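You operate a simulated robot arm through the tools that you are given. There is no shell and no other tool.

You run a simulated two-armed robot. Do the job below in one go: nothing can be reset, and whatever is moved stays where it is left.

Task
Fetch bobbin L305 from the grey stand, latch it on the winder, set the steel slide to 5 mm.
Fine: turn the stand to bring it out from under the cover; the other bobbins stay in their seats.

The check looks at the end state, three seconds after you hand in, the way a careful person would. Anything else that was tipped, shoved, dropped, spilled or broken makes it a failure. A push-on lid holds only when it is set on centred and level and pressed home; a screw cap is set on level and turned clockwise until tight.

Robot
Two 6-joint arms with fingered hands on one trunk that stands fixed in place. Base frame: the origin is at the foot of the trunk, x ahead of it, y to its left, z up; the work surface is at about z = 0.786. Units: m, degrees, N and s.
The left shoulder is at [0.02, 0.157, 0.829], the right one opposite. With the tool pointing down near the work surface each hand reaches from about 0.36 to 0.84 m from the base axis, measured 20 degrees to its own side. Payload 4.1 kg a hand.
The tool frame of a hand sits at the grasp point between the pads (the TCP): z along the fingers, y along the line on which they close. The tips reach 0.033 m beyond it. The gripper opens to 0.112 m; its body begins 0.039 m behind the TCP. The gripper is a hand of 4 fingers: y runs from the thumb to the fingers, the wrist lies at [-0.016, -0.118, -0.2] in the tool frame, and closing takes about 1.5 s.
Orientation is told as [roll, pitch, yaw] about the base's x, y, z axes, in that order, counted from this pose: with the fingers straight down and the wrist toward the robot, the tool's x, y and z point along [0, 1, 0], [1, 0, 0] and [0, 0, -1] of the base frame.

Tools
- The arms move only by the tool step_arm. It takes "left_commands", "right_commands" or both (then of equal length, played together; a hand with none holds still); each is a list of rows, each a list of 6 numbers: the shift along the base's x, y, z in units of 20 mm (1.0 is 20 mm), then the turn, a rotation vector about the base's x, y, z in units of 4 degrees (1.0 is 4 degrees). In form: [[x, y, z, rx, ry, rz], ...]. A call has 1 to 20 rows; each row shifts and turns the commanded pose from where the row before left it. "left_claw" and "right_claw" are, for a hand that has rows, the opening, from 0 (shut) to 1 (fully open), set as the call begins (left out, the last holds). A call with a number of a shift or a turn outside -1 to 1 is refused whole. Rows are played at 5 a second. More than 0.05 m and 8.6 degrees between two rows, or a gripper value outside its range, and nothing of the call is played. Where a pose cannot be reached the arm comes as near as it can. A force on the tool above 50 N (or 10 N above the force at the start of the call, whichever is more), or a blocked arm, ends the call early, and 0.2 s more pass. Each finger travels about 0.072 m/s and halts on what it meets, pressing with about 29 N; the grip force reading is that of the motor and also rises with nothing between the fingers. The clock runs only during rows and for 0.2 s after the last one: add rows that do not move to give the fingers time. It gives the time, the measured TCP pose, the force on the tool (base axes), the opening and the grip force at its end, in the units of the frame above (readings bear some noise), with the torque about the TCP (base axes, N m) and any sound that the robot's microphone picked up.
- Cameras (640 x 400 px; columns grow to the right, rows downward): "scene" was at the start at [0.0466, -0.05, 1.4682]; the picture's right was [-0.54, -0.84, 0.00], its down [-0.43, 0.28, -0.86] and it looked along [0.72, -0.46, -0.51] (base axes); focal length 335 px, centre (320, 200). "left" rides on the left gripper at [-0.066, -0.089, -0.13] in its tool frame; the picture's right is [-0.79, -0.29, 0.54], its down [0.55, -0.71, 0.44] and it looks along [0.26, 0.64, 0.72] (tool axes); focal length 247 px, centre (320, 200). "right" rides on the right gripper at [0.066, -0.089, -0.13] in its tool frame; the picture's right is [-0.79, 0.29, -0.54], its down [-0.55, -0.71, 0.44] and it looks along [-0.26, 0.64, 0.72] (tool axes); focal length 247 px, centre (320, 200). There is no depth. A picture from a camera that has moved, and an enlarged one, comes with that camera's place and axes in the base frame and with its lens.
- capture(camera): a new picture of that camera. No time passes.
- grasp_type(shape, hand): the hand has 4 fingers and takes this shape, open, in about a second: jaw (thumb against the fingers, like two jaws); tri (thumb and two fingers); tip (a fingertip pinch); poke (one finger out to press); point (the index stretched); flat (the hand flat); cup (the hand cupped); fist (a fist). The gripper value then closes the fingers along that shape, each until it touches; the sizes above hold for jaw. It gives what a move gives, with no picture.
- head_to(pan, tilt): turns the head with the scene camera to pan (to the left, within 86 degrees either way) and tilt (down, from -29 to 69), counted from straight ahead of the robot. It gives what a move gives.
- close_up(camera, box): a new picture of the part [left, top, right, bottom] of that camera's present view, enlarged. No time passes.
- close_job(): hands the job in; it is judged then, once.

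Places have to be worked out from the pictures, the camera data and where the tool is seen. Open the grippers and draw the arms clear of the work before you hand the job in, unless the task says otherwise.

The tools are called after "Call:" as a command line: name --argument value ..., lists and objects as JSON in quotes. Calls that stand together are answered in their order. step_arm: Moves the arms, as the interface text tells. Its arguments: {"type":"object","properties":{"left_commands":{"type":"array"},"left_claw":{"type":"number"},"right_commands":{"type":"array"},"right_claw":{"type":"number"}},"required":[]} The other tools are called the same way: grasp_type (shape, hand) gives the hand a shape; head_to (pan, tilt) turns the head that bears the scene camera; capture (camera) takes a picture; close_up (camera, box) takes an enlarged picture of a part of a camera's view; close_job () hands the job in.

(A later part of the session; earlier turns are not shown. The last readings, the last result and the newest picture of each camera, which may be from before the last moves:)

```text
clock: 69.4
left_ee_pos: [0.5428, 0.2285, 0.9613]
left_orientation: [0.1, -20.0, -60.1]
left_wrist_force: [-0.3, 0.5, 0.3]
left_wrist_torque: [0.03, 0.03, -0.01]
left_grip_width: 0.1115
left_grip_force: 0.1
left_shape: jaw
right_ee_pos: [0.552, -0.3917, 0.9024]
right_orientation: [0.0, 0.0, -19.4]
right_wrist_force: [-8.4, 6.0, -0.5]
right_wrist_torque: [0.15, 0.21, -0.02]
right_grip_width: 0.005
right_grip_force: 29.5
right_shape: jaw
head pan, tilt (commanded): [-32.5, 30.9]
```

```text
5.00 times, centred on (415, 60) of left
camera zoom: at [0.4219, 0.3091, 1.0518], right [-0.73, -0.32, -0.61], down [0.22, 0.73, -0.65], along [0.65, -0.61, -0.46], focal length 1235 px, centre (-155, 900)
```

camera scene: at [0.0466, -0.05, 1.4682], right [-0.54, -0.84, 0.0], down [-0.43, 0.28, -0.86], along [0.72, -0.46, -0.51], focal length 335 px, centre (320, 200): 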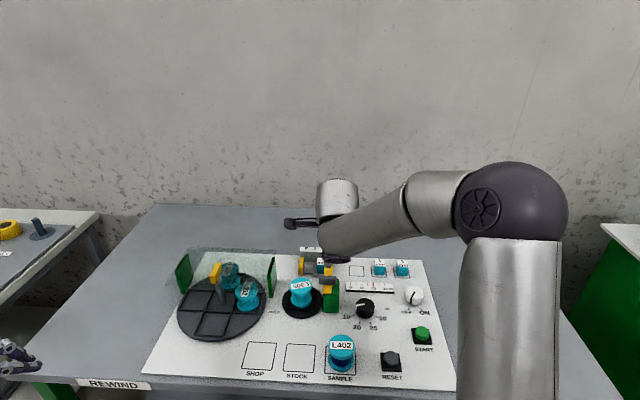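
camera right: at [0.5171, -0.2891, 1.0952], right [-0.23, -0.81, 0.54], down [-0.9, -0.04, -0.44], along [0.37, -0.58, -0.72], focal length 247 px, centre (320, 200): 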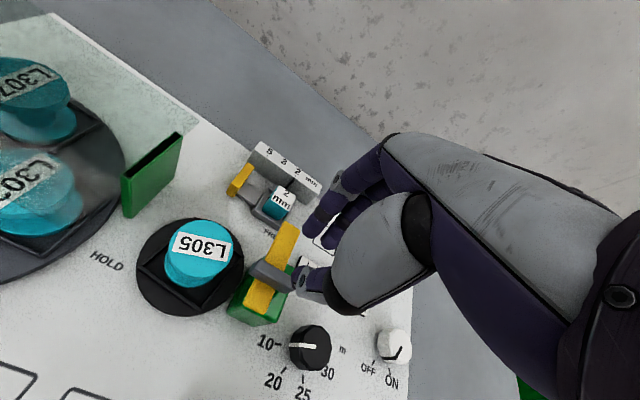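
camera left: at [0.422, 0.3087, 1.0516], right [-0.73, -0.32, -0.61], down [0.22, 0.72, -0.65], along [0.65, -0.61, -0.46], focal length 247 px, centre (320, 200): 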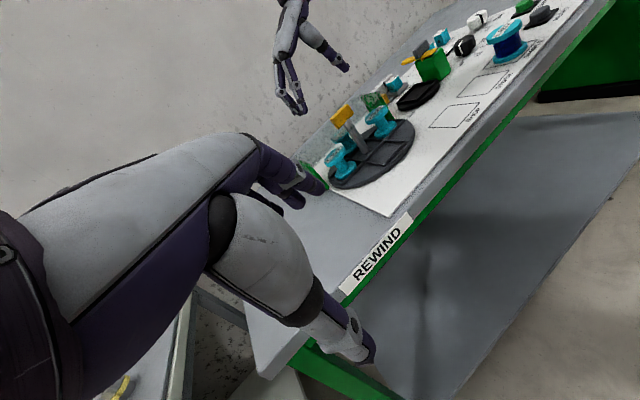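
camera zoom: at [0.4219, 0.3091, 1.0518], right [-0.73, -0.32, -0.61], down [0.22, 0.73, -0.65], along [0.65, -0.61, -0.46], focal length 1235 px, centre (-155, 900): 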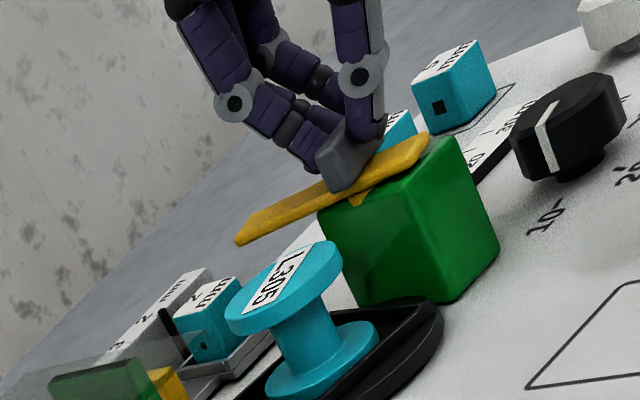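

The arm follows, and it is clearly higher than the bobbin's flange. I continue another ~26°, easing toward the side the force points.

Call:
step_arm --right_commands '[[-0.03, 0.02, 0, 0, 0, 0.8], [-0.03, 0.02, 0, 0, 0, 0.8], [-0.02, 0.02, 0, 0, 0, 0.8], [0, 0, 0, 0, 0, 0.8], [0, 0, 0, 0, 0, 0.8], [0, 0, 0, 0, 0, 0.8], [0, 0, 0, 0, 0, 0.8], [0, 0, 0, 0, 0, 0.8]]'

Call:
close_up --camera "right" --box '[200, 130, 360, 290]'

Call:
close_up --camera "left" --box '[380, 20, 450, 100]'

Call:
close_up --camera "scene" --box '[270, 230, 370, 320]'

```text
clock: 71.2
left_ee_pos: [0.544, 0.228, 0.9611]
left_orientation: [0.1, -20.0, -60.0]
left_wrist_force: [0.8, 0.3, -0.2]
left_wrist_torque: [0.01, -0.01, 0.01]
left_grip_width: 0.1117
left_grip_force: 0.0
left_shape: jaw
right_ee_pos: [0.5522, -0.3943, 0.9033]
right_orientation: [-0.1, 0.1, 0.5]
right_wrist_force: [-12.9, 15.1, -11.3]
right_wrist_torque: [0.31, 0.25, 0.01]
right_grip_width: 0.0045
right_grip_force: 29.1
right_shape: jaw
right hand out of reach, approached as far as the arm can: row 7, 8
head pan, tilt (commanded): [-32.5, 30.9]
```

```text
2.50 times, centred on (280, 210) of right
camera zoom: at [0.4609, -0.3297, 1.0341], right [0.3, -0.79, 0.54], down [-0.7, -0.56, -0.43], along [0.64, -0.25, -0.72], focal length 617 px, centre (420, 175)
```

zoom: 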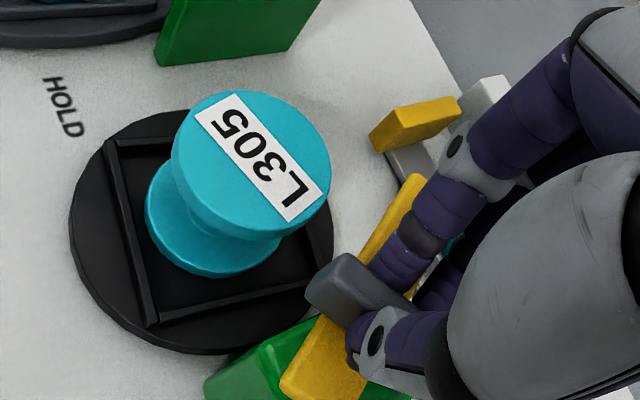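

```text
5.00 times, centred on (415, 60) of left
camera zoom: at [0.4219, 0.3092, 1.0517], right [-0.73, -0.32, -0.61], down [0.22, 0.73, -0.65], along [0.65, -0.61, -0.46], focal length 1235 px, centre (-155, 900)
```

zoom: 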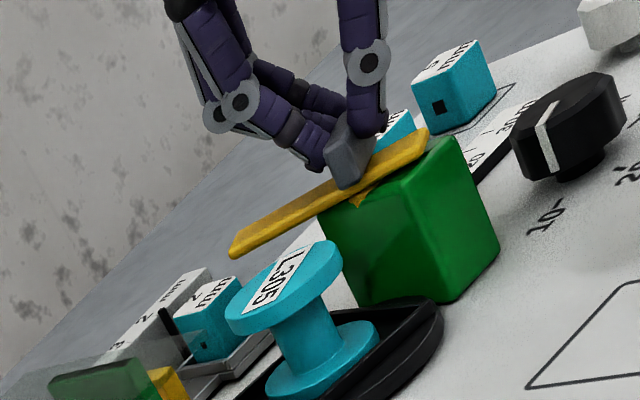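

```text
4.44 times, centred on (320, 275) of scene
camera zoom: at [0.0464, -0.0496, 1.4683], right [-0.54, -0.84, 0.0], down [-0.43, 0.28, -0.86], along [0.72, -0.46, -0.51], focal length 1489 px, centre (320, -133)
```

zoom: 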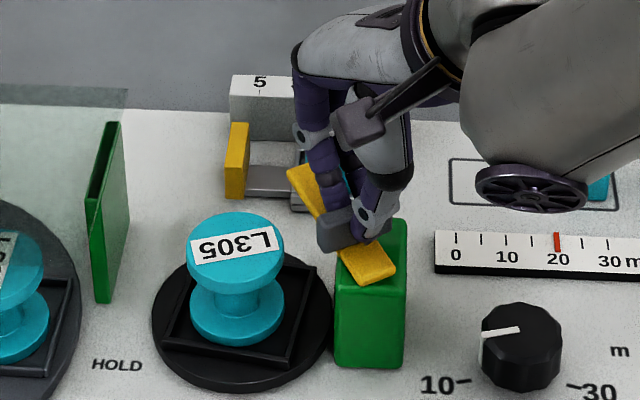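

The arm has swung ~30°, but the last two rows were reported out of reach and some side force built up. I hold still briefly to see where the pose settles.

Call:
step_arm --right_commands '[[0, 0, 0, 0, 0, 0], [0, 0, 0, 0, 0, 0]]'

Call:
capture --camera "scene"

```text
clock: 71.8
left_ee_pos: [0.5438, 0.2292, 0.961]
left_orientation: [0.1, -20.0, -60.2]
left_wrist_force: [-0.2, -0.5, -0.5]
left_wrist_torque: [0.04, 0.01, -0.01]
left_grip_width: 0.1118
left_grip_force: 0.1
left_shape: jaw
right_ee_pos: [0.5508, -0.3952, 0.9044]
right_orientation: [-0.3, -0.1, 0.6]
right_wrist_force: [-10.9, 14.8, -14.2]
right_wrist_torque: [0.29, 0.24, 0.01]
right_grip_width: 0.0043
right_grip_force: 28.7
right_shape: jaw
head pan, tilt (commanded): [-32.5, 30.9]
```

```text
taken
camera scene: at [0.0465, -0.0497, 1.4683], right [-0.54, -0.84, 0.0], down [-0.43, 0.28, -0.86], along [0.72, -0.46, -0.51], focal length 335 px, centre (320, 200)
```

scene: 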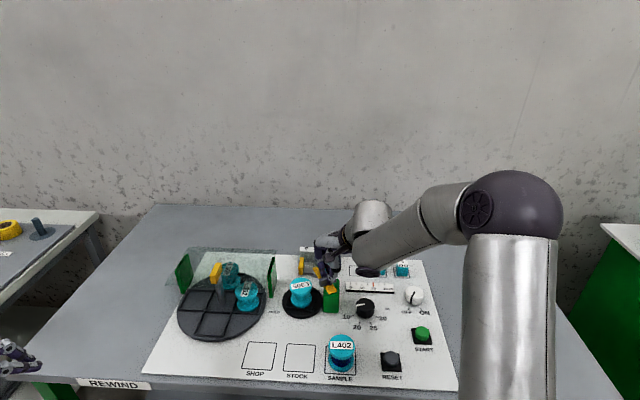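

Rather than strain the handle, I release it here, lift a little, and test in the air which yaws are reachable at this spot.

Call:
step_arm --right_commands '[[0, 0, 0, 0, 0, 0], [0, 0, 0, 0, 0, 0], [0, 0, 0, 0, 0, 0], [0, 0, 0.5, 0, 0, 0], [0, 0, 0.5, 0, 0, 0], [0, 0, 0.5, 0, 0, 0], [0, 0, 0.5, 0, 0, 0]]' --right_claw 0.45

Call:
close_up --camera "scene" --box '[270, 230, 370, 320]'

Call:
close_up --camera "left" --box '[380, 0, 460, 100]'

```text
clock: 73.4
left_ee_pos: [0.544, 0.2289, 0.9603]
left_orientation: [0.1, -20.1, -60.2]
left_wrist_force: [-0.2, -0.5, -0.8]
left_wrist_torque: [0.06, 0.02, 0.0]
left_grip_width: 0.1118
left_grip_force: 0.0
left_shape: jaw
right_ee_pos: [0.5549, -0.3986, 0.9429]
right_orientation: [-0.3, -0.1, 0.6]
right_wrist_force: [-0.1, -0.1, 0.6]
right_wrist_torque: [0.04, 0.02, -0.01]
right_grip_width: 0.0499
right_grip_force: 0.1
right_shape: jaw
right hand out of reach, approached as far as the arm can: row 4
head pan, tilt (commanded): [-32.5, 30.9]
```

```text
4.44 times, centred on (320, 275) of scene
camera zoom: at [0.0466, -0.05, 1.4682], right [-0.54, -0.84, 0.0], down [-0.43, 0.28, -0.86], along [0.72, -0.46, -0.51], focal length 1489 px, centre (320, -133)
```

zoom: 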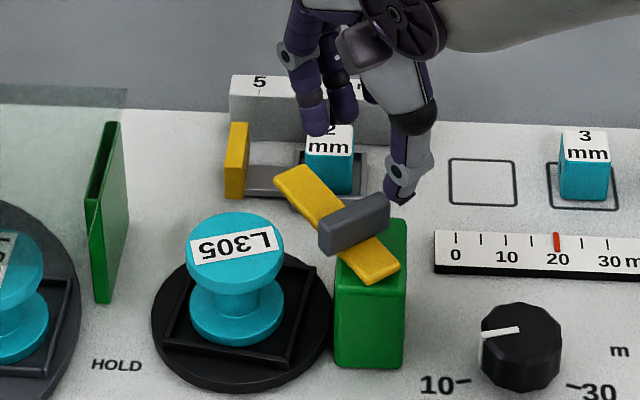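

```text
4.00 times, centred on (420, 50) of left
camera zoom: at [0.4221, 0.3089, 1.0517], right [-0.73, -0.32, -0.61], down [0.22, 0.73, -0.65], along [0.65, -0.61, -0.46], focal length 988 px, centre (-80, 800)
```

zoom: 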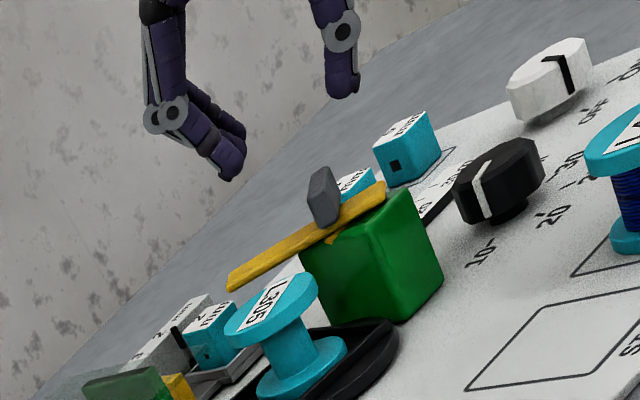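

The latch arm stands about 37° round, and yaw beyond ~0 isn't reachable here. I'll regrip the handle by its ends at yaw ≈ −88 and turn up to −36, which is within reach. First rotate in the air.

Call:
step_arm --right_commands '[[0, 0, 0.3, 0, 0, 0], [0, 0, 0.3, 0, 0, -1], [0, 0, 0.2, 0, 0, -1], [0, 0, 0, 0, 0, -1], [0, 0, 0, 0, 0, -1], [0, 0, 0, 0, 0, -1], [0, 0, 0, 0, 0, -1], [0, 0, 0, 0, 0, -1], [0, 0, 0, 0, 0, -1], [0, 0, 0, 0, 0, -1], [0, 0, 0, 0, 0, -1], [0, 0, 0, 0, 0, -1], [0, 0, 0, 0, 0, -1], [0, 0, 0, 0, 0, -1], [0, 0, 0, 0, 0, -1], [0, 0, 0, 0, 0, -1], [0, 0, 0, 0, 0, -1], [0, 0, 0, 0, 0, -1], [0, 0, 0, 0, 0, -1], [0, 0, 0, 0, 0, -1]]' --right_claw 0.65

Call:
step_arm --right_commands '[[-0.05, 0.06, 0, 0, 0, -1], [-0.05, 0.06, 0, 0, 0, -1], [-0.05, 0.06, 0, 0, 0, -1], [-0.05, 0.06, 0, 0, 0, -0.2]]'

Call:
capture --camera "scene"

Call:
capture --camera "right"

```text
clock: 77.6
left_ee_pos: [0.5432, 0.2277, 0.961]
left_orientation: [0.0, -20.0, -60.1]
left_wrist_force: [-0.9, -0.1, 0.7]
left_wrist_torque: [-0.01, 0.01, -0.01]
left_grip_width: 0.1119
left_grip_force: 0.0
left_shape: jaw
right_ee_pos: [0.5546, -0.3985, 0.9567]
right_orientation: [-0.4, -0.2, -75.5]
right_wrist_force: [0.3, -1.0, -1.3]
right_wrist_torque: [0.01, -0.03, 0.0]
right_grip_width: 0.0723
right_grip_force: 0.0
right_shape: jaw
head pan, tilt (commanded): [-32.5, 30.9]
```

```text
clock: 78.6
left_ee_pos: [0.5433, 0.2293, 0.9617]
left_orientation: [0.1, -20.0, -60.0]
left_wrist_force: [-0.7, -0.1, 0.4]
left_wrist_torque: [-0.03, -0.03, -0.02]
left_grip_width: 0.1115
left_grip_force: 0.1
left_shape: jaw
right_ee_pos: [0.5498, -0.3941, 0.9566]
right_orientation: [-0.4, -0.1, -88.3]
right_wrist_force: [0.2, -0.4, 0.1]
right_wrist_torque: [-0.01, 0.01, 0.01]
right_grip_width: 0.0723
right_grip_force: 0.1
right_shape: jaw
head pan, tilt (commanded): [-32.5, 30.9]
```

```text
taken
camera scene: at [0.0465, -0.05, 1.4682], right [-0.54, -0.84, 0.0], down [-0.43, 0.28, -0.86], along [0.72, -0.46, -0.51], focal length 335 px, centre (320, 200)
```

scene: 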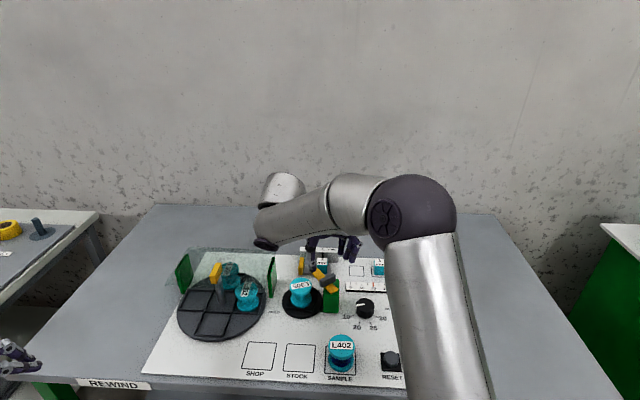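

```text
taken
camera right: at [0.6126, -0.3024, 1.0875], right [-0.78, -0.31, 0.54], down [-0.58, 0.69, -0.43], along [-0.24, -0.65, -0.72], focal length 247 px, centre (320, 200)
```

right: 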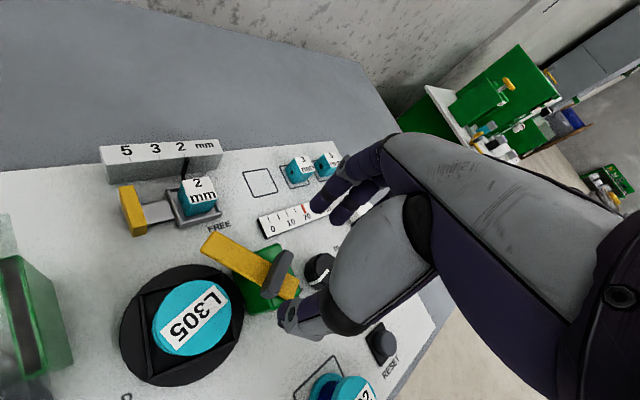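

Reachable, and the hand camera shows the TCP axis right over the handle. I zoom to check the handle's direction against the thumb–finger line.

Call:
close_up --camera "right" --box '[190, 180, 370, 350]'

Call:
close_up --camera "scene" --box '[280, 220, 380, 320]'

Call:
close_up --camera "left" --box '[380, 0, 460, 90]'

```text
2.35 times, centred on (280, 265) of right
camera zoom: at [0.6126, -0.3024, 1.0875], right [-0.78, -0.31, 0.54], down [-0.58, 0.69, -0.43], along [-0.24, -0.65, -0.72], focal length 581 px, centre (414, 47)
```

zoom: 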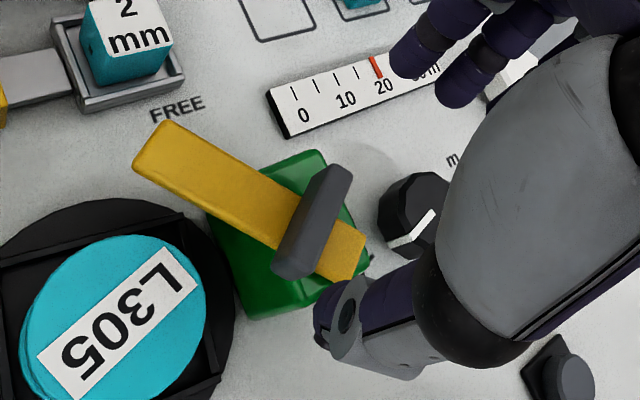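

```text
4.00 times, centred on (330, 270) of scene
camera zoom: at [0.0465, -0.05, 1.4682], right [-0.54, -0.84, 0.0], down [-0.43, 0.28, -0.86], along [0.72, -0.46, -0.51], focal length 1340 px, centre (280, -80)
```

zoom: 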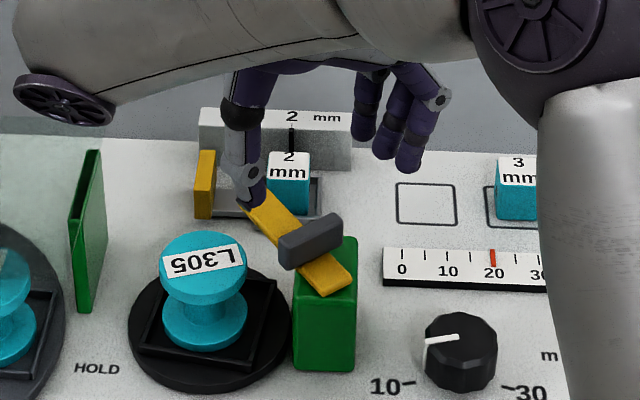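

```text
4.44 times, centred on (420, 45) of left
camera zoom: at [0.422, 0.3089, 1.0517], right [-0.73, -0.32, -0.61], down [0.22, 0.73, -0.65], along [0.65, -0.61, -0.46], focal length 1098 px, centre (-124, 889)
```

zoom: 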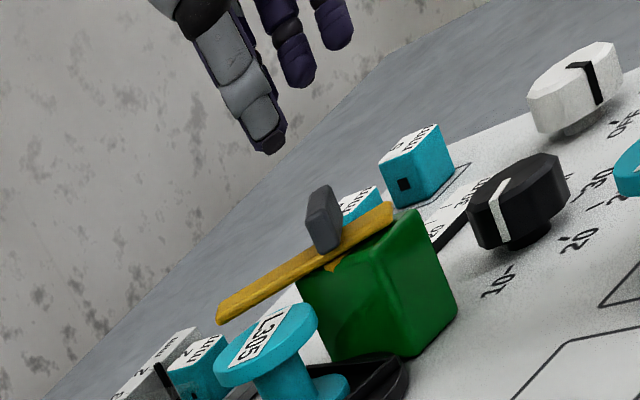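

The thumb–index line is parallel to the handle. I descend to z≈0.897 (tips ≈0.861, above the bobbin's top and beside the arm).

Call:
step_arm --right_commands '[[0.05, 0, -0.5, 0, 0, 0], [0, 0, -0.5, 0, 0, 0], [0, 0, -0.5, 0, 0, 0], [0, 0, -0.5, 0, 0, 0], [0, 0, -0.5, 0, 0, 0], [0, 0, -0.48, 0, 0, 0], [0, 0, 0, 0, 0, 0]]'

Call:
close_up --camera "right" --box '[190, 160, 370, 330]'

Call:
close_up --camera "scene" --box '[280, 240, 380, 320]'

Call:
close_up --camera "left" --box '[380, 0, 460, 90]'

```text
clock: 80.2
left_ee_pos: [0.5435, 0.2286, 0.9612]
left_orientation: [0.0, -20.0, -60.1]
left_wrist_force: [0.1, 0.1, -0.2]
left_wrist_torque: [0.0, 0.0, 0.04]
left_grip_width: 0.1117
left_grip_force: 0.1
left_shape: jaw
right_ee_pos: [0.5498, -0.3948, 0.8986]
right_orientation: [-0.3, -0.1, -88.3]
right_wrist_force: [0.7, -0.1, -0.1]
right_wrist_torque: [0.0, 0.04, 0.0]
right_grip_width: 0.0723
right_grip_force: 0.1
right_shape: jaw
head pan, tilt (commanded): [-32.5, 30.9]
```

```text
2.35 times, centred on (280, 245) of right
camera zoom: at [0.6119, -0.3023, 1.0285], right [-0.78, -0.31, 0.54], down [-0.58, 0.69, -0.43], along [-0.24, -0.65, -0.72], focal length 581 px, centre (414, 94)
```

zoom: 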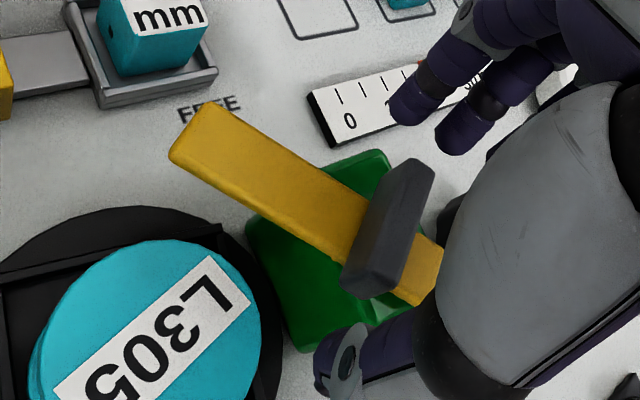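

```text
5.00 times, centred on (330, 280) of scene
camera zoom: at [0.0466, -0.05, 1.4682], right [-0.54, -0.84, 0.0], down [-0.43, 0.28, -0.86], along [0.72, -0.46, -0.51], focal length 1675 px, centre (270, -200)
```

zoom: 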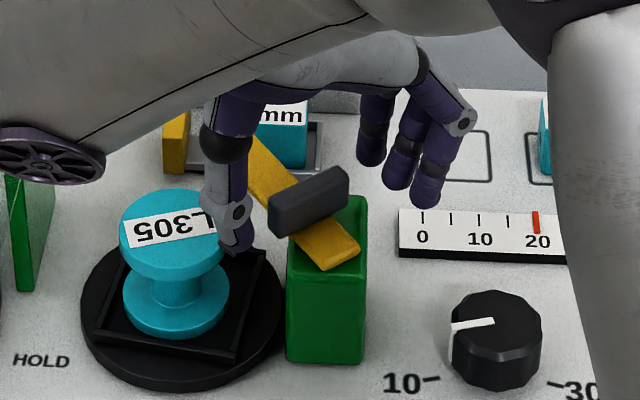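

```text
4.44 times, centred on (420, 45) of left
camera zoom: at [0.422, 0.3089, 1.0517], right [-0.73, -0.32, -0.61], down [0.22, 0.73, -0.65], along [0.65, -0.61, -0.46], focal length 1098 px, centre (-124, 889)
```

zoom: 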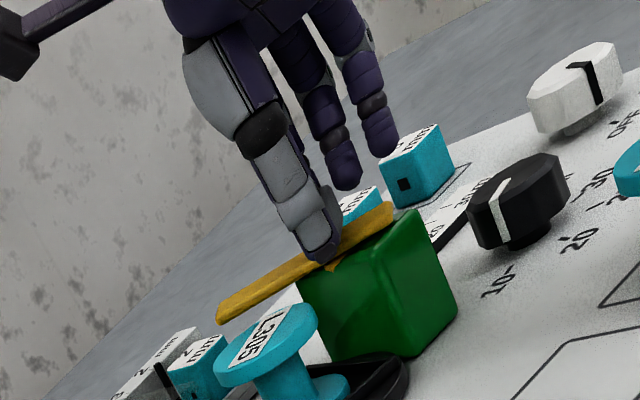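

The thumb and the index/middle bracket the handle's ends without touching anything else. I close on it.

Call:
step_arm --right_commands '[[0, 0, 0, 0, 0, 0], [0, 0, 0, 0, 0, 0], [0, 0, 0, 0, 0, 0], [0, 0, 0, 0, 0, 0], [0, 0, 0, 0, 0, 0]]' --right_claw 0.25

Call:
close_up --camera "right" --box '[190, 160, 370, 330]'

Call:
close_up --camera "scene" --box '[280, 240, 380, 320]'

Call:
close_up --camera "left" --box '[380, 0, 460, 90]'

```text
clock: 81.4
left_ee_pos: [0.5436, 0.2295, 0.9609]
left_orientation: [0.1, -20.0, -60.2]
left_wrist_force: [1.0, 0.3, 0.5]
left_wrist_torque: [0.03, 0.04, -0.02]
left_grip_width: 0.1117
left_grip_force: 0.1
left_shape: jaw
right_ee_pos: [0.5486, -0.3924, 0.8977]
right_orientation: [-0.2, -0.1, -88.2]
right_wrist_force: [0.7, 10.9, -3.1]
right_wrist_torque: [0.23, -0.02, -0.02]
right_grip_width: 0.0344
right_grip_force: 29.0
right_shape: jaw
head pan, tilt (commanded): [-32.5, 30.9]
```

```text
2.35 times, centred on (280, 245) of right
camera zoom: at [0.6121, -0.3013, 1.0283], right [-0.78, -0.31, 0.54], down [-0.58, 0.69, -0.43], along [-0.24, -0.65, -0.72], focal length 581 px, centre (414, 94)
```

zoom: 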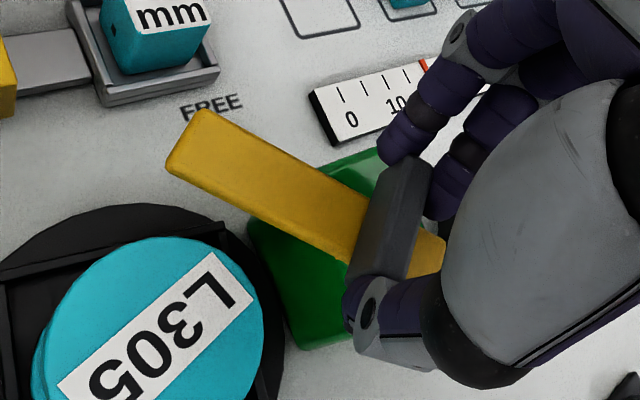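

```text
5.00 times, centred on (330, 280) of scene
camera zoom: at [0.0467, -0.0496, 1.4683], right [-0.54, -0.84, 0.0], down [-0.43, 0.28, -0.86], along [0.72, -0.46, -0.51], focal length 1675 px, centre (270, -200)
```

zoom: 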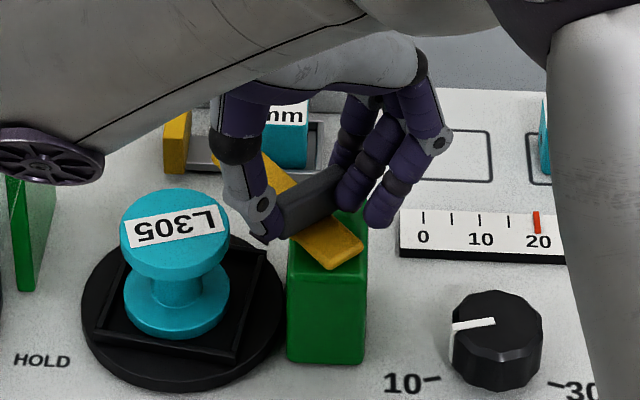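

```text
4.44 times, centred on (420, 45) of left
camera zoom: at [0.422, 0.3093, 1.0516], right [-0.73, -0.32, -0.61], down [0.22, 0.73, -0.65], along [0.65, -0.61, -0.46], focal length 1098 px, centre (-124, 889)
```

zoom: 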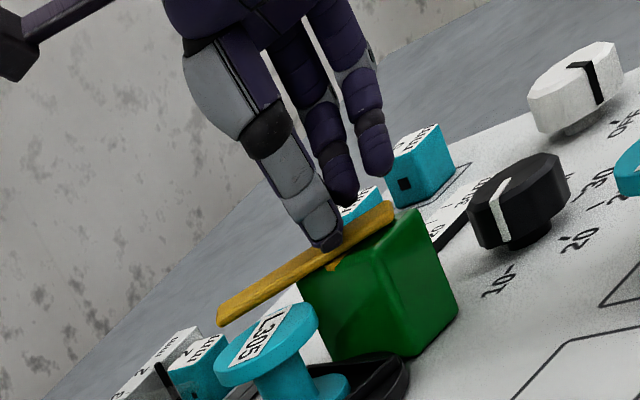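

Gripped end-to-end (29 N). I turn counter-clockwise ~20° while easing +2 mm in y.

Call:
step_arm --right_commands '[[0, 0.04, 0, 0, 0, 0.8], [0, 0.04, 0, 0, 0, 0.8], [0, 0.02, 0, 0, 0, 0.8], [0, 0, 0, 0, 0, 0.8], [0, 0, 0, 0, 0, 0.8], [0, 0, 0, 0, 0, 0.8]]'

Call:
close_up --camera "right" --box '[190, 160, 370, 330]'

Call:
close_up --camera "left" --box '[380, 10, 460, 110]'

```text
clock: 82.8
left_ee_pos: [0.5441, 0.2281, 0.9612]
left_orientation: [0.1, -19.9, -60.1]
left_wrist_force: [0.1, 0.5, 0.3]
left_wrist_torque: [0.02, -0.02, 0.01]
left_grip_width: 0.1115
left_grip_force: 0.1
left_shape: jaw
right_ee_pos: [0.5499, -0.3913, 0.8977]
right_orientation: [-0.3, -0.1, -69.0]
right_wrist_force: [-2.9, 6.7, -5.8]
right_wrist_torque: [0.07, 0.02, -0.03]
right_grip_width: 0.0341
right_grip_force: 28.7
right_shape: jaw
head pan, tilt (commanded): [-32.5, 30.9]
```

```text
2.35 times, centred on (280, 245) of right
camera zoom: at [0.5795, -0.2846, 1.0284], right [-0.63, -0.55, 0.54], down [-0.77, 0.46, -0.43], along [-0.01, -0.7, -0.72], focal length 581 px, centre (414, 94)
```

zoom: 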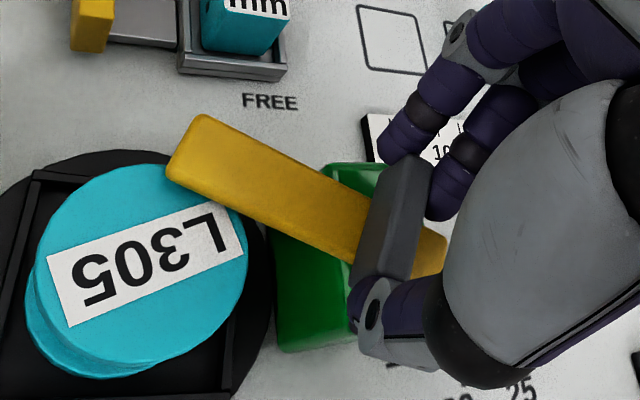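

```text
4.00 times, centred on (420, 60) of left
camera zoom: at [0.4221, 0.309, 1.0517], right [-0.73, -0.32, -0.61], down [0.22, 0.73, -0.65], along [0.65, -0.61, -0.46], focal length 988 px, centre (-80, 760)
```

zoom: 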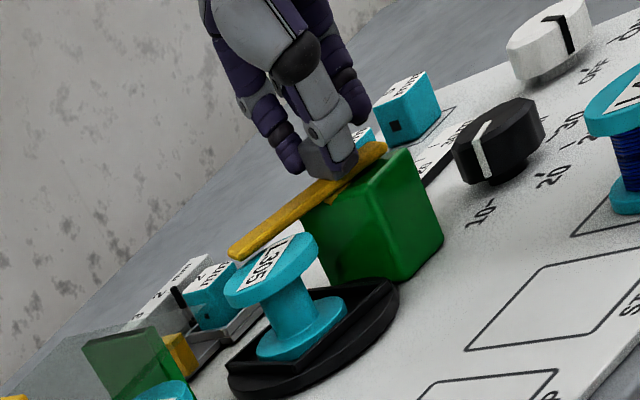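

The arm is sweeping over the bobbin's flange without disturbing it. I continue 20° more.

Call:
step_arm --right_commands '[[0, 0.03, 0, 0, 0, 0.8], [0, 0.02, 0, 0, 0, 0.8], [0, 0, 0, 0, 0, 0.8], [0, 0, 0, 0, 0, 0.8], [0, 0, 0, 0, 0, 0.8], [0, 0, 0, 0, 0, 0.8]]'

Call:
close_up --camera "right" --box '[170, 160, 370, 330]'

Call:
close_up --camera "left" --box '[380, 10, 460, 110]'

```text
clock: 84.2
left_ee_pos: [0.5429, 0.2286, 0.9606]
left_orientation: [0.2, -19.9, -60.0]
left_wrist_force: [0.4, -0.3, 0.6]
left_wrist_torque: [-0.03, 0.0, -0.02]
left_grip_width: 0.1116
left_grip_force: 0.1
left_shape: jaw
right_ee_pos: [0.5495, -0.3895, 0.8997]
right_orientation: [-0.4, -0.1, -49.9]
right_wrist_force: [-8.3, 1.9, -6.3]
right_wrist_torque: [-0.02, 0.06, -0.05]
right_grip_width: 0.0326
right_grip_force: 29.2
right_shape: jaw
head pan, tilt (commanded): [-32.5, 30.9]
```

```text
2.35 times, centred on (270, 245) of right
camera zoom: at [0.5424, -0.2792, 1.0285], right [-0.42, -0.73, 0.54], down [-0.88, 0.18, -0.43], along [0.22, -0.66, -0.72], focal length 581 px, centre (438, 94)
```

zoom: 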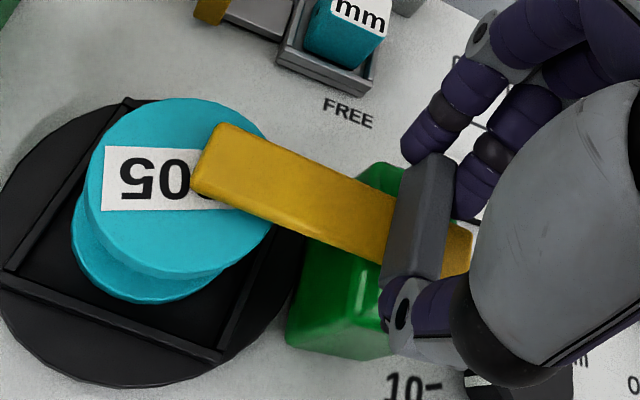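

```text
4.00 times, centred on (420, 60) of left
camera zoom: at [0.422, 0.3089, 1.0518], right [-0.73, -0.32, -0.61], down [0.22, 0.73, -0.65], along [0.65, -0.61, -0.46], focal length 988 px, centre (-80, 760)
```

zoom: 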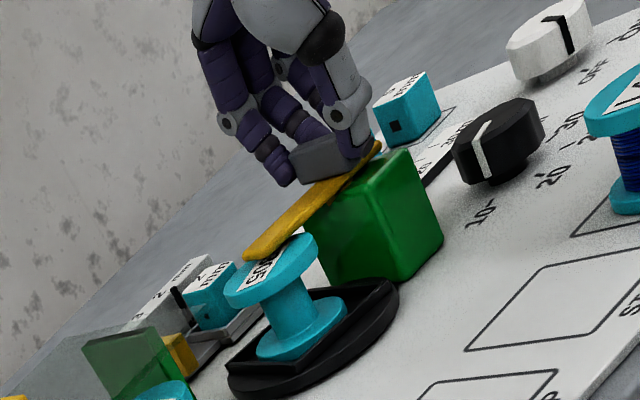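

The arm now covers the bobbin's top. I finish the last ~16°, easing −1.5 mm in x.

Call:
step_arm --right_commands '[[-0.04, 0, 0, 0, 0, 0.8], [-0.03, 0, 0, 0, 0, 0.8], [0, 0, 0, 0, 0, 0.8], [0, 0, 0, 0, 0, 0.8], [0, 0, 0, 0, 0, 0.4]]'

Call:
close_up --camera "right" --box '[150, 160, 370, 330]'

Call:
close_up --camera "left" --box '[380, 10, 460, 110]'

Call:
close_up --camera "scene" --box '[270, 240, 370, 320]'

```text
clock: 85.4
left_ee_pos: [0.5425, 0.228, 0.9606]
left_orientation: [0.2, -19.9, -60.1]
left_wrist_force: [0.3, 0.1, -0.4]
left_wrist_torque: [-0.01, 0.0, 0.02]
left_grip_width: 0.1118
left_grip_force: 0.1
left_shape: jaw
right_ee_pos: [0.5492, -0.3904, 0.8989]
right_orientation: [-0.4, -0.2, -35.4]
right_wrist_force: [-7.9, -6.5, -2.4]
right_wrist_torque: [-0.19, 0.05, -0.29]
right_grip_width: 0.0329
right_grip_force: 28.9
right_shape: jaw
head pan, tilt (commanded): [-32.5, 30.9]
```

```text
2.35 times, centred on (260, 245) of right
camera zoom: at [0.513, -0.2848, 1.0283], right [-0.23, -0.81, 0.54], down [-0.9, -0.04, -0.43], along [0.37, -0.59, -0.72], focal length 581 px, centre (461, 94)
```

zoom: 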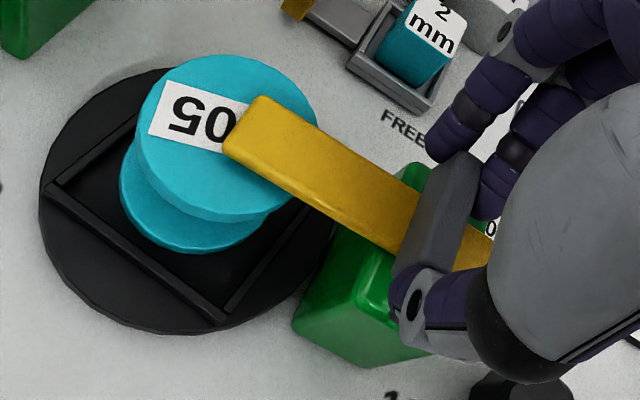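

```text
4.00 times, centred on (420, 60) of left
camera zoom: at [0.4221, 0.3086, 1.0518], right [-0.73, -0.32, -0.61], down [0.22, 0.73, -0.65], along [0.65, -0.61, -0.46], focal length 988 px, centre (-80, 760)
```

zoom: 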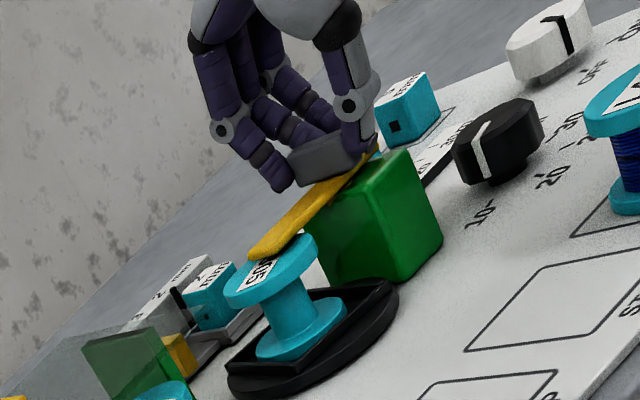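

```text
5.00 times, centred on (320, 280) of scene
camera zoom: at [0.0463, -0.0502, 1.4682], right [-0.54, -0.84, 0.0], down [-0.43, 0.28, -0.86], along [0.72, -0.46, -0.51], focal length 1675 px, centre (320, -200)
```

zoom: 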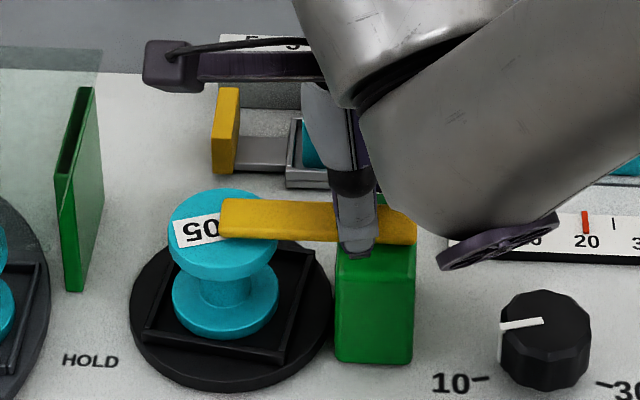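

The arm lies across L305's flange pointing to HOLD, and the twist resistance suggests its end stop. I open and lift off to inspect.

Call:
step_arm --right_commands '[[0, 0, 0, 0, 0, 0], [0, 0, 0, 0, 0, 0], [0, 0, 0, 0, 0, 0], [0, 0, 0, 0, 0, 0], [0, 0, 0.4, 0, 0, 0], [0, 0, 0.6, 0, 0, 0], [0, 0, 1, 0, 0, 0], [0, 0, 1, 0, 0, 0], [0, 0, 1, 0, 0, 0]]' --right_claw 0.65

Call:
step_arm --right_commands '[[-0.5, -0.8, 0.5, 0, 0, 0], [-0.5, -0.8, 0.5, 0, 0, 0], [-0.5, -0.8, 0.5, 0, 0, 0], [-0.5, -0.8, 0.5, 0, 0, 0], [-0.5, -0.8, 0.5, 0, 0, 0]]'

Call:
close_up --camera "scene" --box '[260, 230, 370, 320]'

Call:
close_up --camera "left" --box '[380, 10, 460, 110]'

Call:
capture --camera "right"

```text
clock: 87.4
left_ee_pos: [0.5435, 0.23, 0.9609]
left_orientation: [0.1, -20.0, -60.0]
left_wrist_force: [0.1, 0.7, -0.5]
left_wrist_torque: [0.0, 0.0, 0.0]
left_grip_width: 0.1119
left_grip_force: 0.1
left_shape: jaw
right_ee_pos: [0.5487, -0.39, 0.9784]
right_orientation: [-0.3, -0.2, -35.4]
right_wrist_force: [-0.9, -0.2, -0.9]
right_wrist_torque: [0.03, -0.02, 0.02]
right_grip_width: 0.0725
right_grip_force: 0.0
right_shape: jaw
head pan, tilt (commanded): [-32.5, 30.9]
```

```text
clock: 88.6
left_ee_pos: [0.5436, 0.229, 0.961]
left_orientation: [0.1, -20.0, -60.0]
left_wrist_force: [1.3, -0.8, 0.3]
left_wrist_torque: [-0.02, -0.01, -0.01]
left_grip_width: 0.1116
left_grip_force: 0.0
left_shape: jaw
right_ee_pos: [0.4982, -0.4717, 1.03]
right_orientation: [-0.3, 0.0, -35.4]
right_wrist_force: [0.2, -0.5, 1.0]
right_wrist_torque: [0.01, 0.02, 0.01]
right_grip_width: 0.0722
right_grip_force: 0.0
right_shape: jaw
head pan, tilt (commanded): [-32.5, 30.9]
```

```text
4.44 times, centred on (315, 275) of scene
camera zoom: at [0.0467, -0.0499, 1.4682], right [-0.54, -0.84, 0.0], down [-0.43, 0.28, -0.86], along [0.72, -0.46, -0.51], focal length 1489 px, centre (342, -133)
```

zoom: 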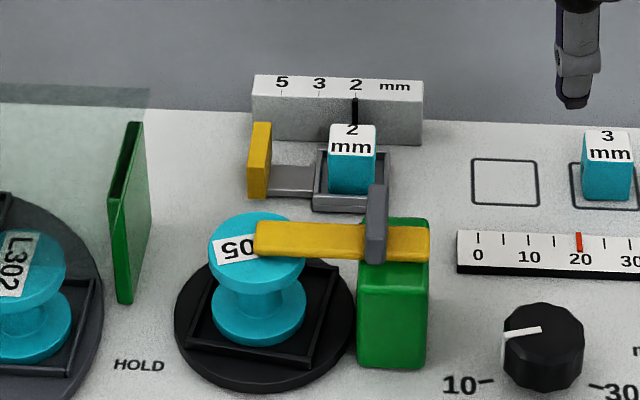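

```text
4.00 times, centred on (420, 60) of left
camera zoom: at [0.4221, 0.309, 1.0517], right [-0.73, -0.32, -0.61], down [0.22, 0.73, -0.65], along [0.65, -0.61, -0.46], focal length 988 px, centre (-80, 760)
```

zoom: 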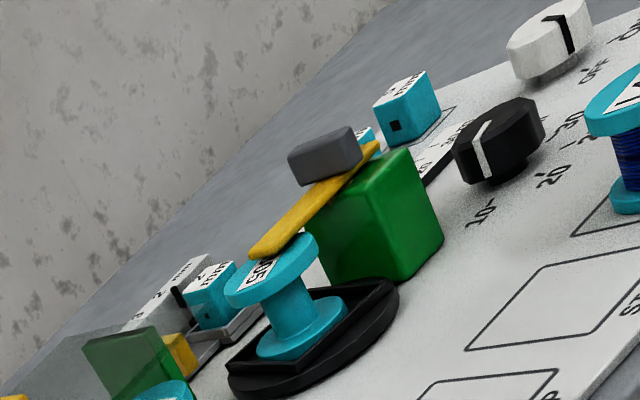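

```text
taken
camera right: at [0.4632, -0.3656, 1.1598], right [-0.22, -0.81, 0.54], down [-0.9, -0.04, -0.43], along [0.37, -0.59, -0.72], focal length 247 px, centre (320, 200)
```

right: 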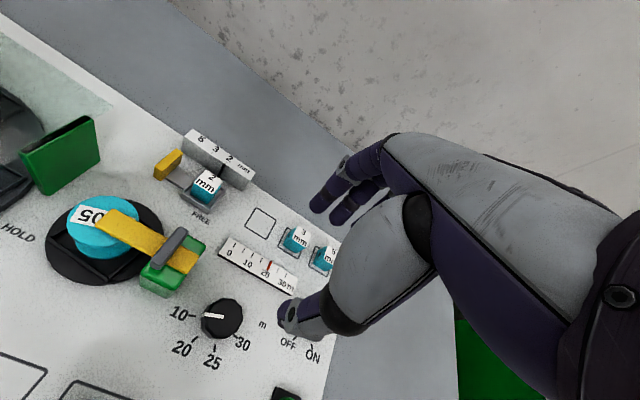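

The latch is at HOLD across L305, aligned with the panel. For the slide I plan to push the yellow tab's right face leftward with one finger; I shape the right hand to "poke" up here in free air and look at it.

Call:
grasp_type --hand "right" --shape "poke"

Call:
capture --camera "right"

Call:
capture --camera "scene"

Call:
capture --camera "left"

```text
clock: 89.5
left_ee_pos: [0.5431, 0.2298, 0.9606]
left_orientation: [0.1, -20.0, -60.1]
left_wrist_force: [0.8, -0.9, -0.1]
left_wrist_torque: [-0.03, 0.01, -0.01]
left_grip_width: 0.1118
left_grip_force: 0.1
left_shape: jaw
right_ee_pos: [0.4984, -0.4719, 1.0292]
right_orientation: [-0.3, -0.1, -35.4]
right_wrist_force: [0.0, -0.1, 0.1]
right_wrist_torque: [0.01, 0.03, 0.01]
right_grip_width: 0.0003
right_grip_force: 0.0
right_shape: poke
head pan, tilt (commanded): [-32.5, 30.9]
```

```text
taken
camera right: at [0.4633, -0.3655, 1.1596], right [-0.23, -0.81, 0.54], down [-0.9, -0.04, -0.43], along [0.37, -0.59, -0.72], focal length 247 px, centre (320, 200)
```

right: 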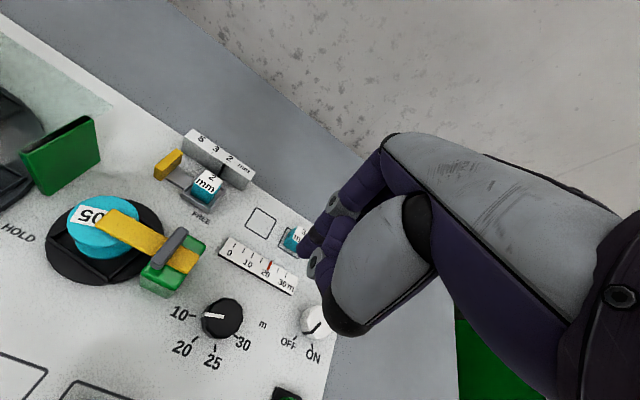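

```text
taken
camera scene: at [0.0466, -0.05, 1.4682], right [-0.54, -0.84, 0.0], down [-0.43, 0.28, -0.86], along [0.72, -0.46, -0.51], focal length 335 px, centre (320, 200)
```

scene: 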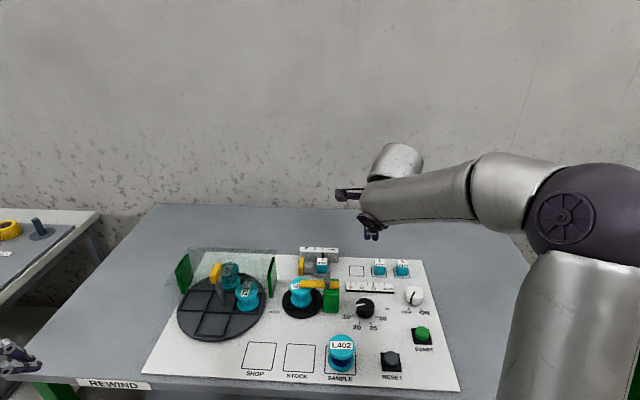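

```text
taken
camera left: at [0.422, 0.3089, 1.0517], right [-0.73, -0.32, -0.61], down [0.22, 0.73, -0.65], along [0.65, -0.61, -0.46], focal length 247 px, centre (320, 200)
```

left: 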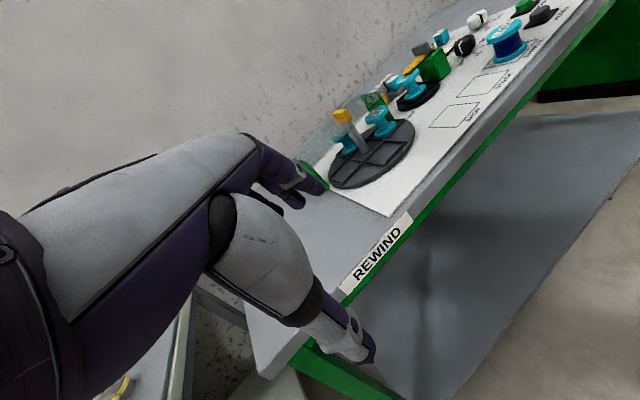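

I zoom in on the poke shape from the scene and hand cameras.

Call:
close_up --camera "scene" --box '[330, 170, 430, 260]'

Call:
close_up --camera "right" --box '[260, 130, 460, 350]'

```text
4.44 times, centred on (380, 215) of scene
camera zoom: at [0.0466, -0.05, 1.4682], right [-0.54, -0.84, 0.0], down [-0.43, 0.28, -0.86], along [0.72, -0.46, -0.51], focal length 1489 px, centre (53, 133)
```

zoom: 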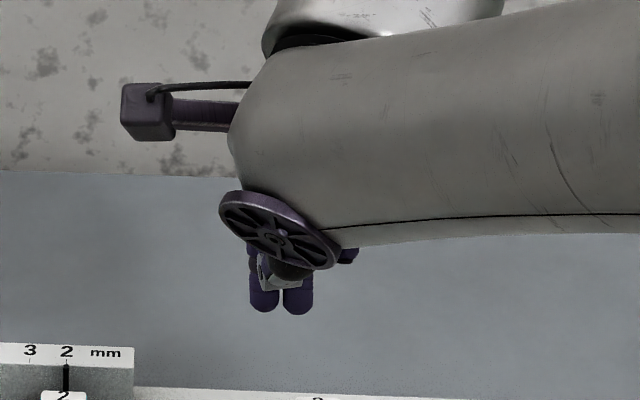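

```text
1.82 times, centred on (360, 240) of right
camera zoom: at [0.4633, -0.3655, 1.1596], right [-0.23, -0.81, 0.54], down [-0.9, -0.04, -0.43], along [0.37, -0.59, -0.72], focal length 449 px, centre (247, 127)
```

zoom: 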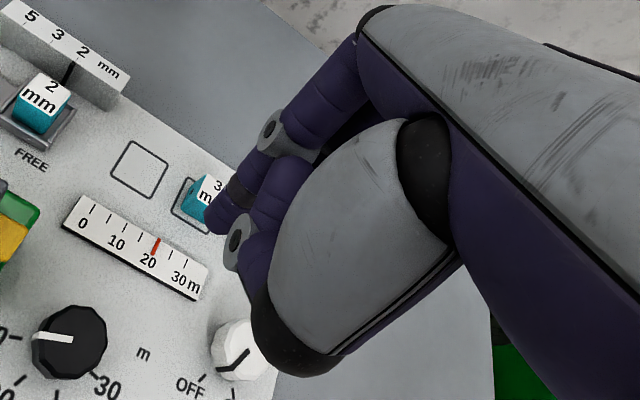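

The poke shape is hard to judge from here. I tilt the left camera up ~13° to see the right hand from the side.

Call:
step_arm --left_commands '[[0, 0, 0, -0.72, -0.42, 0], [0, 0, 0, -0.72, -0.42, 0], [0, 0, 0, -0.72, -0.42, 0], [0, 0, 0, -0.72, -0.42, 0]]' --right_commands '[[0.5, 0.8, -0.3, 0, 0, 0], [0.5, 0.8, -0.3, 0, 0, 0], [0.5, 0.8, -0.2, 0, 0, 0], [0.2, 0.4, 0, 0, 0, 0]]'

Call:
capture --camera "left"

Call:
close_up --camera "left" --box '[300, 0, 460, 120]'

```text
clock: 90.5
left_ee_pos: [0.5437, 0.2282, 0.962]
left_orientation: [0.3, -33.4, -60.2]
left_wrist_force: [-0.3, -0.5, 0.7]
left_wrist_torque: [0.03, 0.02, 0.05]
left_grip_width: 0.1117
left_grip_force: 0.1
left_shape: jaw
right_ee_pos: [0.5337, -0.4126, 1.0142]
right_orientation: [-0.4, -0.2, -35.4]
right_wrist_force: [0.1, -0.1, 0.4]
right_wrist_torque: [-0.01, -0.01, 0.0]
right_grip_width: 0.0001
right_grip_force: 0.1
right_shape: poke
head pan, tilt (commanded): [-32.5, 30.9]
```

```text
taken
camera left: at [0.4134, 0.3244, 1.0198], right [-0.66, -0.44, -0.61], down [0.3, 0.58, -0.75], along [0.69, -0.68, -0.25], focal length 247 px, centre (320, 200)
```

left: 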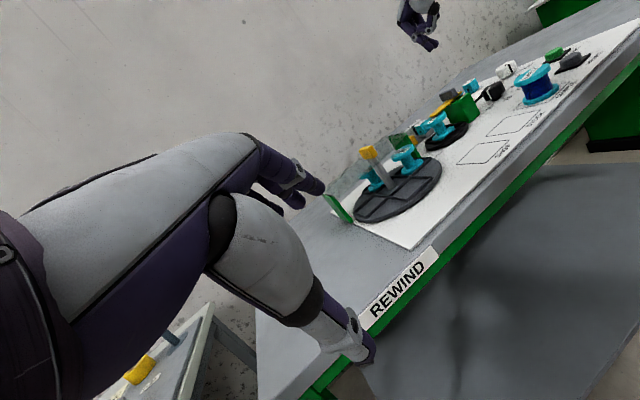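

```text
3.33 times, centred on (380, 60) of left
camera zoom: at [0.4134, 0.3244, 1.0198], right [-0.66, -0.44, -0.61], down [0.3, 0.58, -0.75], along [0.69, -0.68, -0.25], focal length 823 px, centre (120, 667)
```

zoom: 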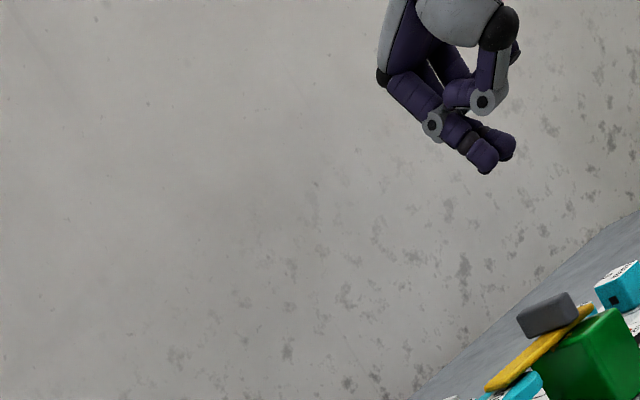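

The poke seems partly closed (value 0.65). I set the claw to 1 (fully open in this shape) and look again.

Call:
step_arm --right_commands '[[0, 0, 0, 0, 0, 0], [0, 0, 0, 0, 0, 0], [0, 0, 0, 0, 0, 0], [0, 0, 0, 0, 0, 0], [0, 0, 0, 0, 0, 0]]' --right_claw 1.0

Call:
close_up --camera "left" --box '[360, 0, 480, 90]'

Call:
close_up --camera "right" --box '[200, 130, 460, 350]'

```text
clock: 91.7
left_ee_pos: [0.5445, 0.2281, 0.962]
left_orientation: [0.1, -33.5, -60.2]
left_wrist_force: [0.9, 0.5, -0.2]
left_wrist_torque: [0.0, 0.0, 0.02]
left_grip_width: 0.1118
left_grip_force: 0.1
left_shape: jaw
right_ee_pos: [0.5343, -0.4144, 1.0128]
right_orientation: [-0.2, -0.2, -35.4]
right_wrist_force: [0.6, -0.2, 0.0]
right_wrist_torque: [0.02, 0.02, 0.02]
right_grip_width: 0.0
right_grip_force: 0.1
right_shape: poke
head pan, tilt (commanded): [-32.5, 30.9]
```

```text
4.44 times, centred on (420, 45) of left
camera zoom: at [0.4134, 0.3247, 1.0197], right [-0.66, -0.44, -0.61], down [0.3, 0.58, -0.75], along [0.69, -0.68, -0.25], focal length 1098 px, centre (-124, 889)
```

zoom: 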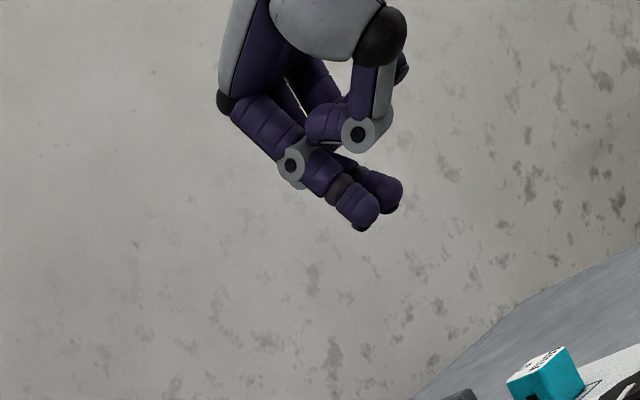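

```text
1.82 times, centred on (330, 240) of right
camera zoom: at [0.4984, -0.3075, 1.1428], right [-0.23, -0.81, 0.54], down [-0.9, -0.04, -0.43], along [0.37, -0.59, -0.72], focal length 449 px, centre (302, 127)
```

zoom: 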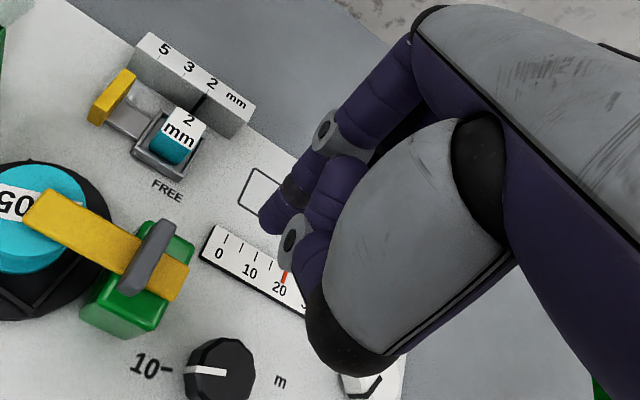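

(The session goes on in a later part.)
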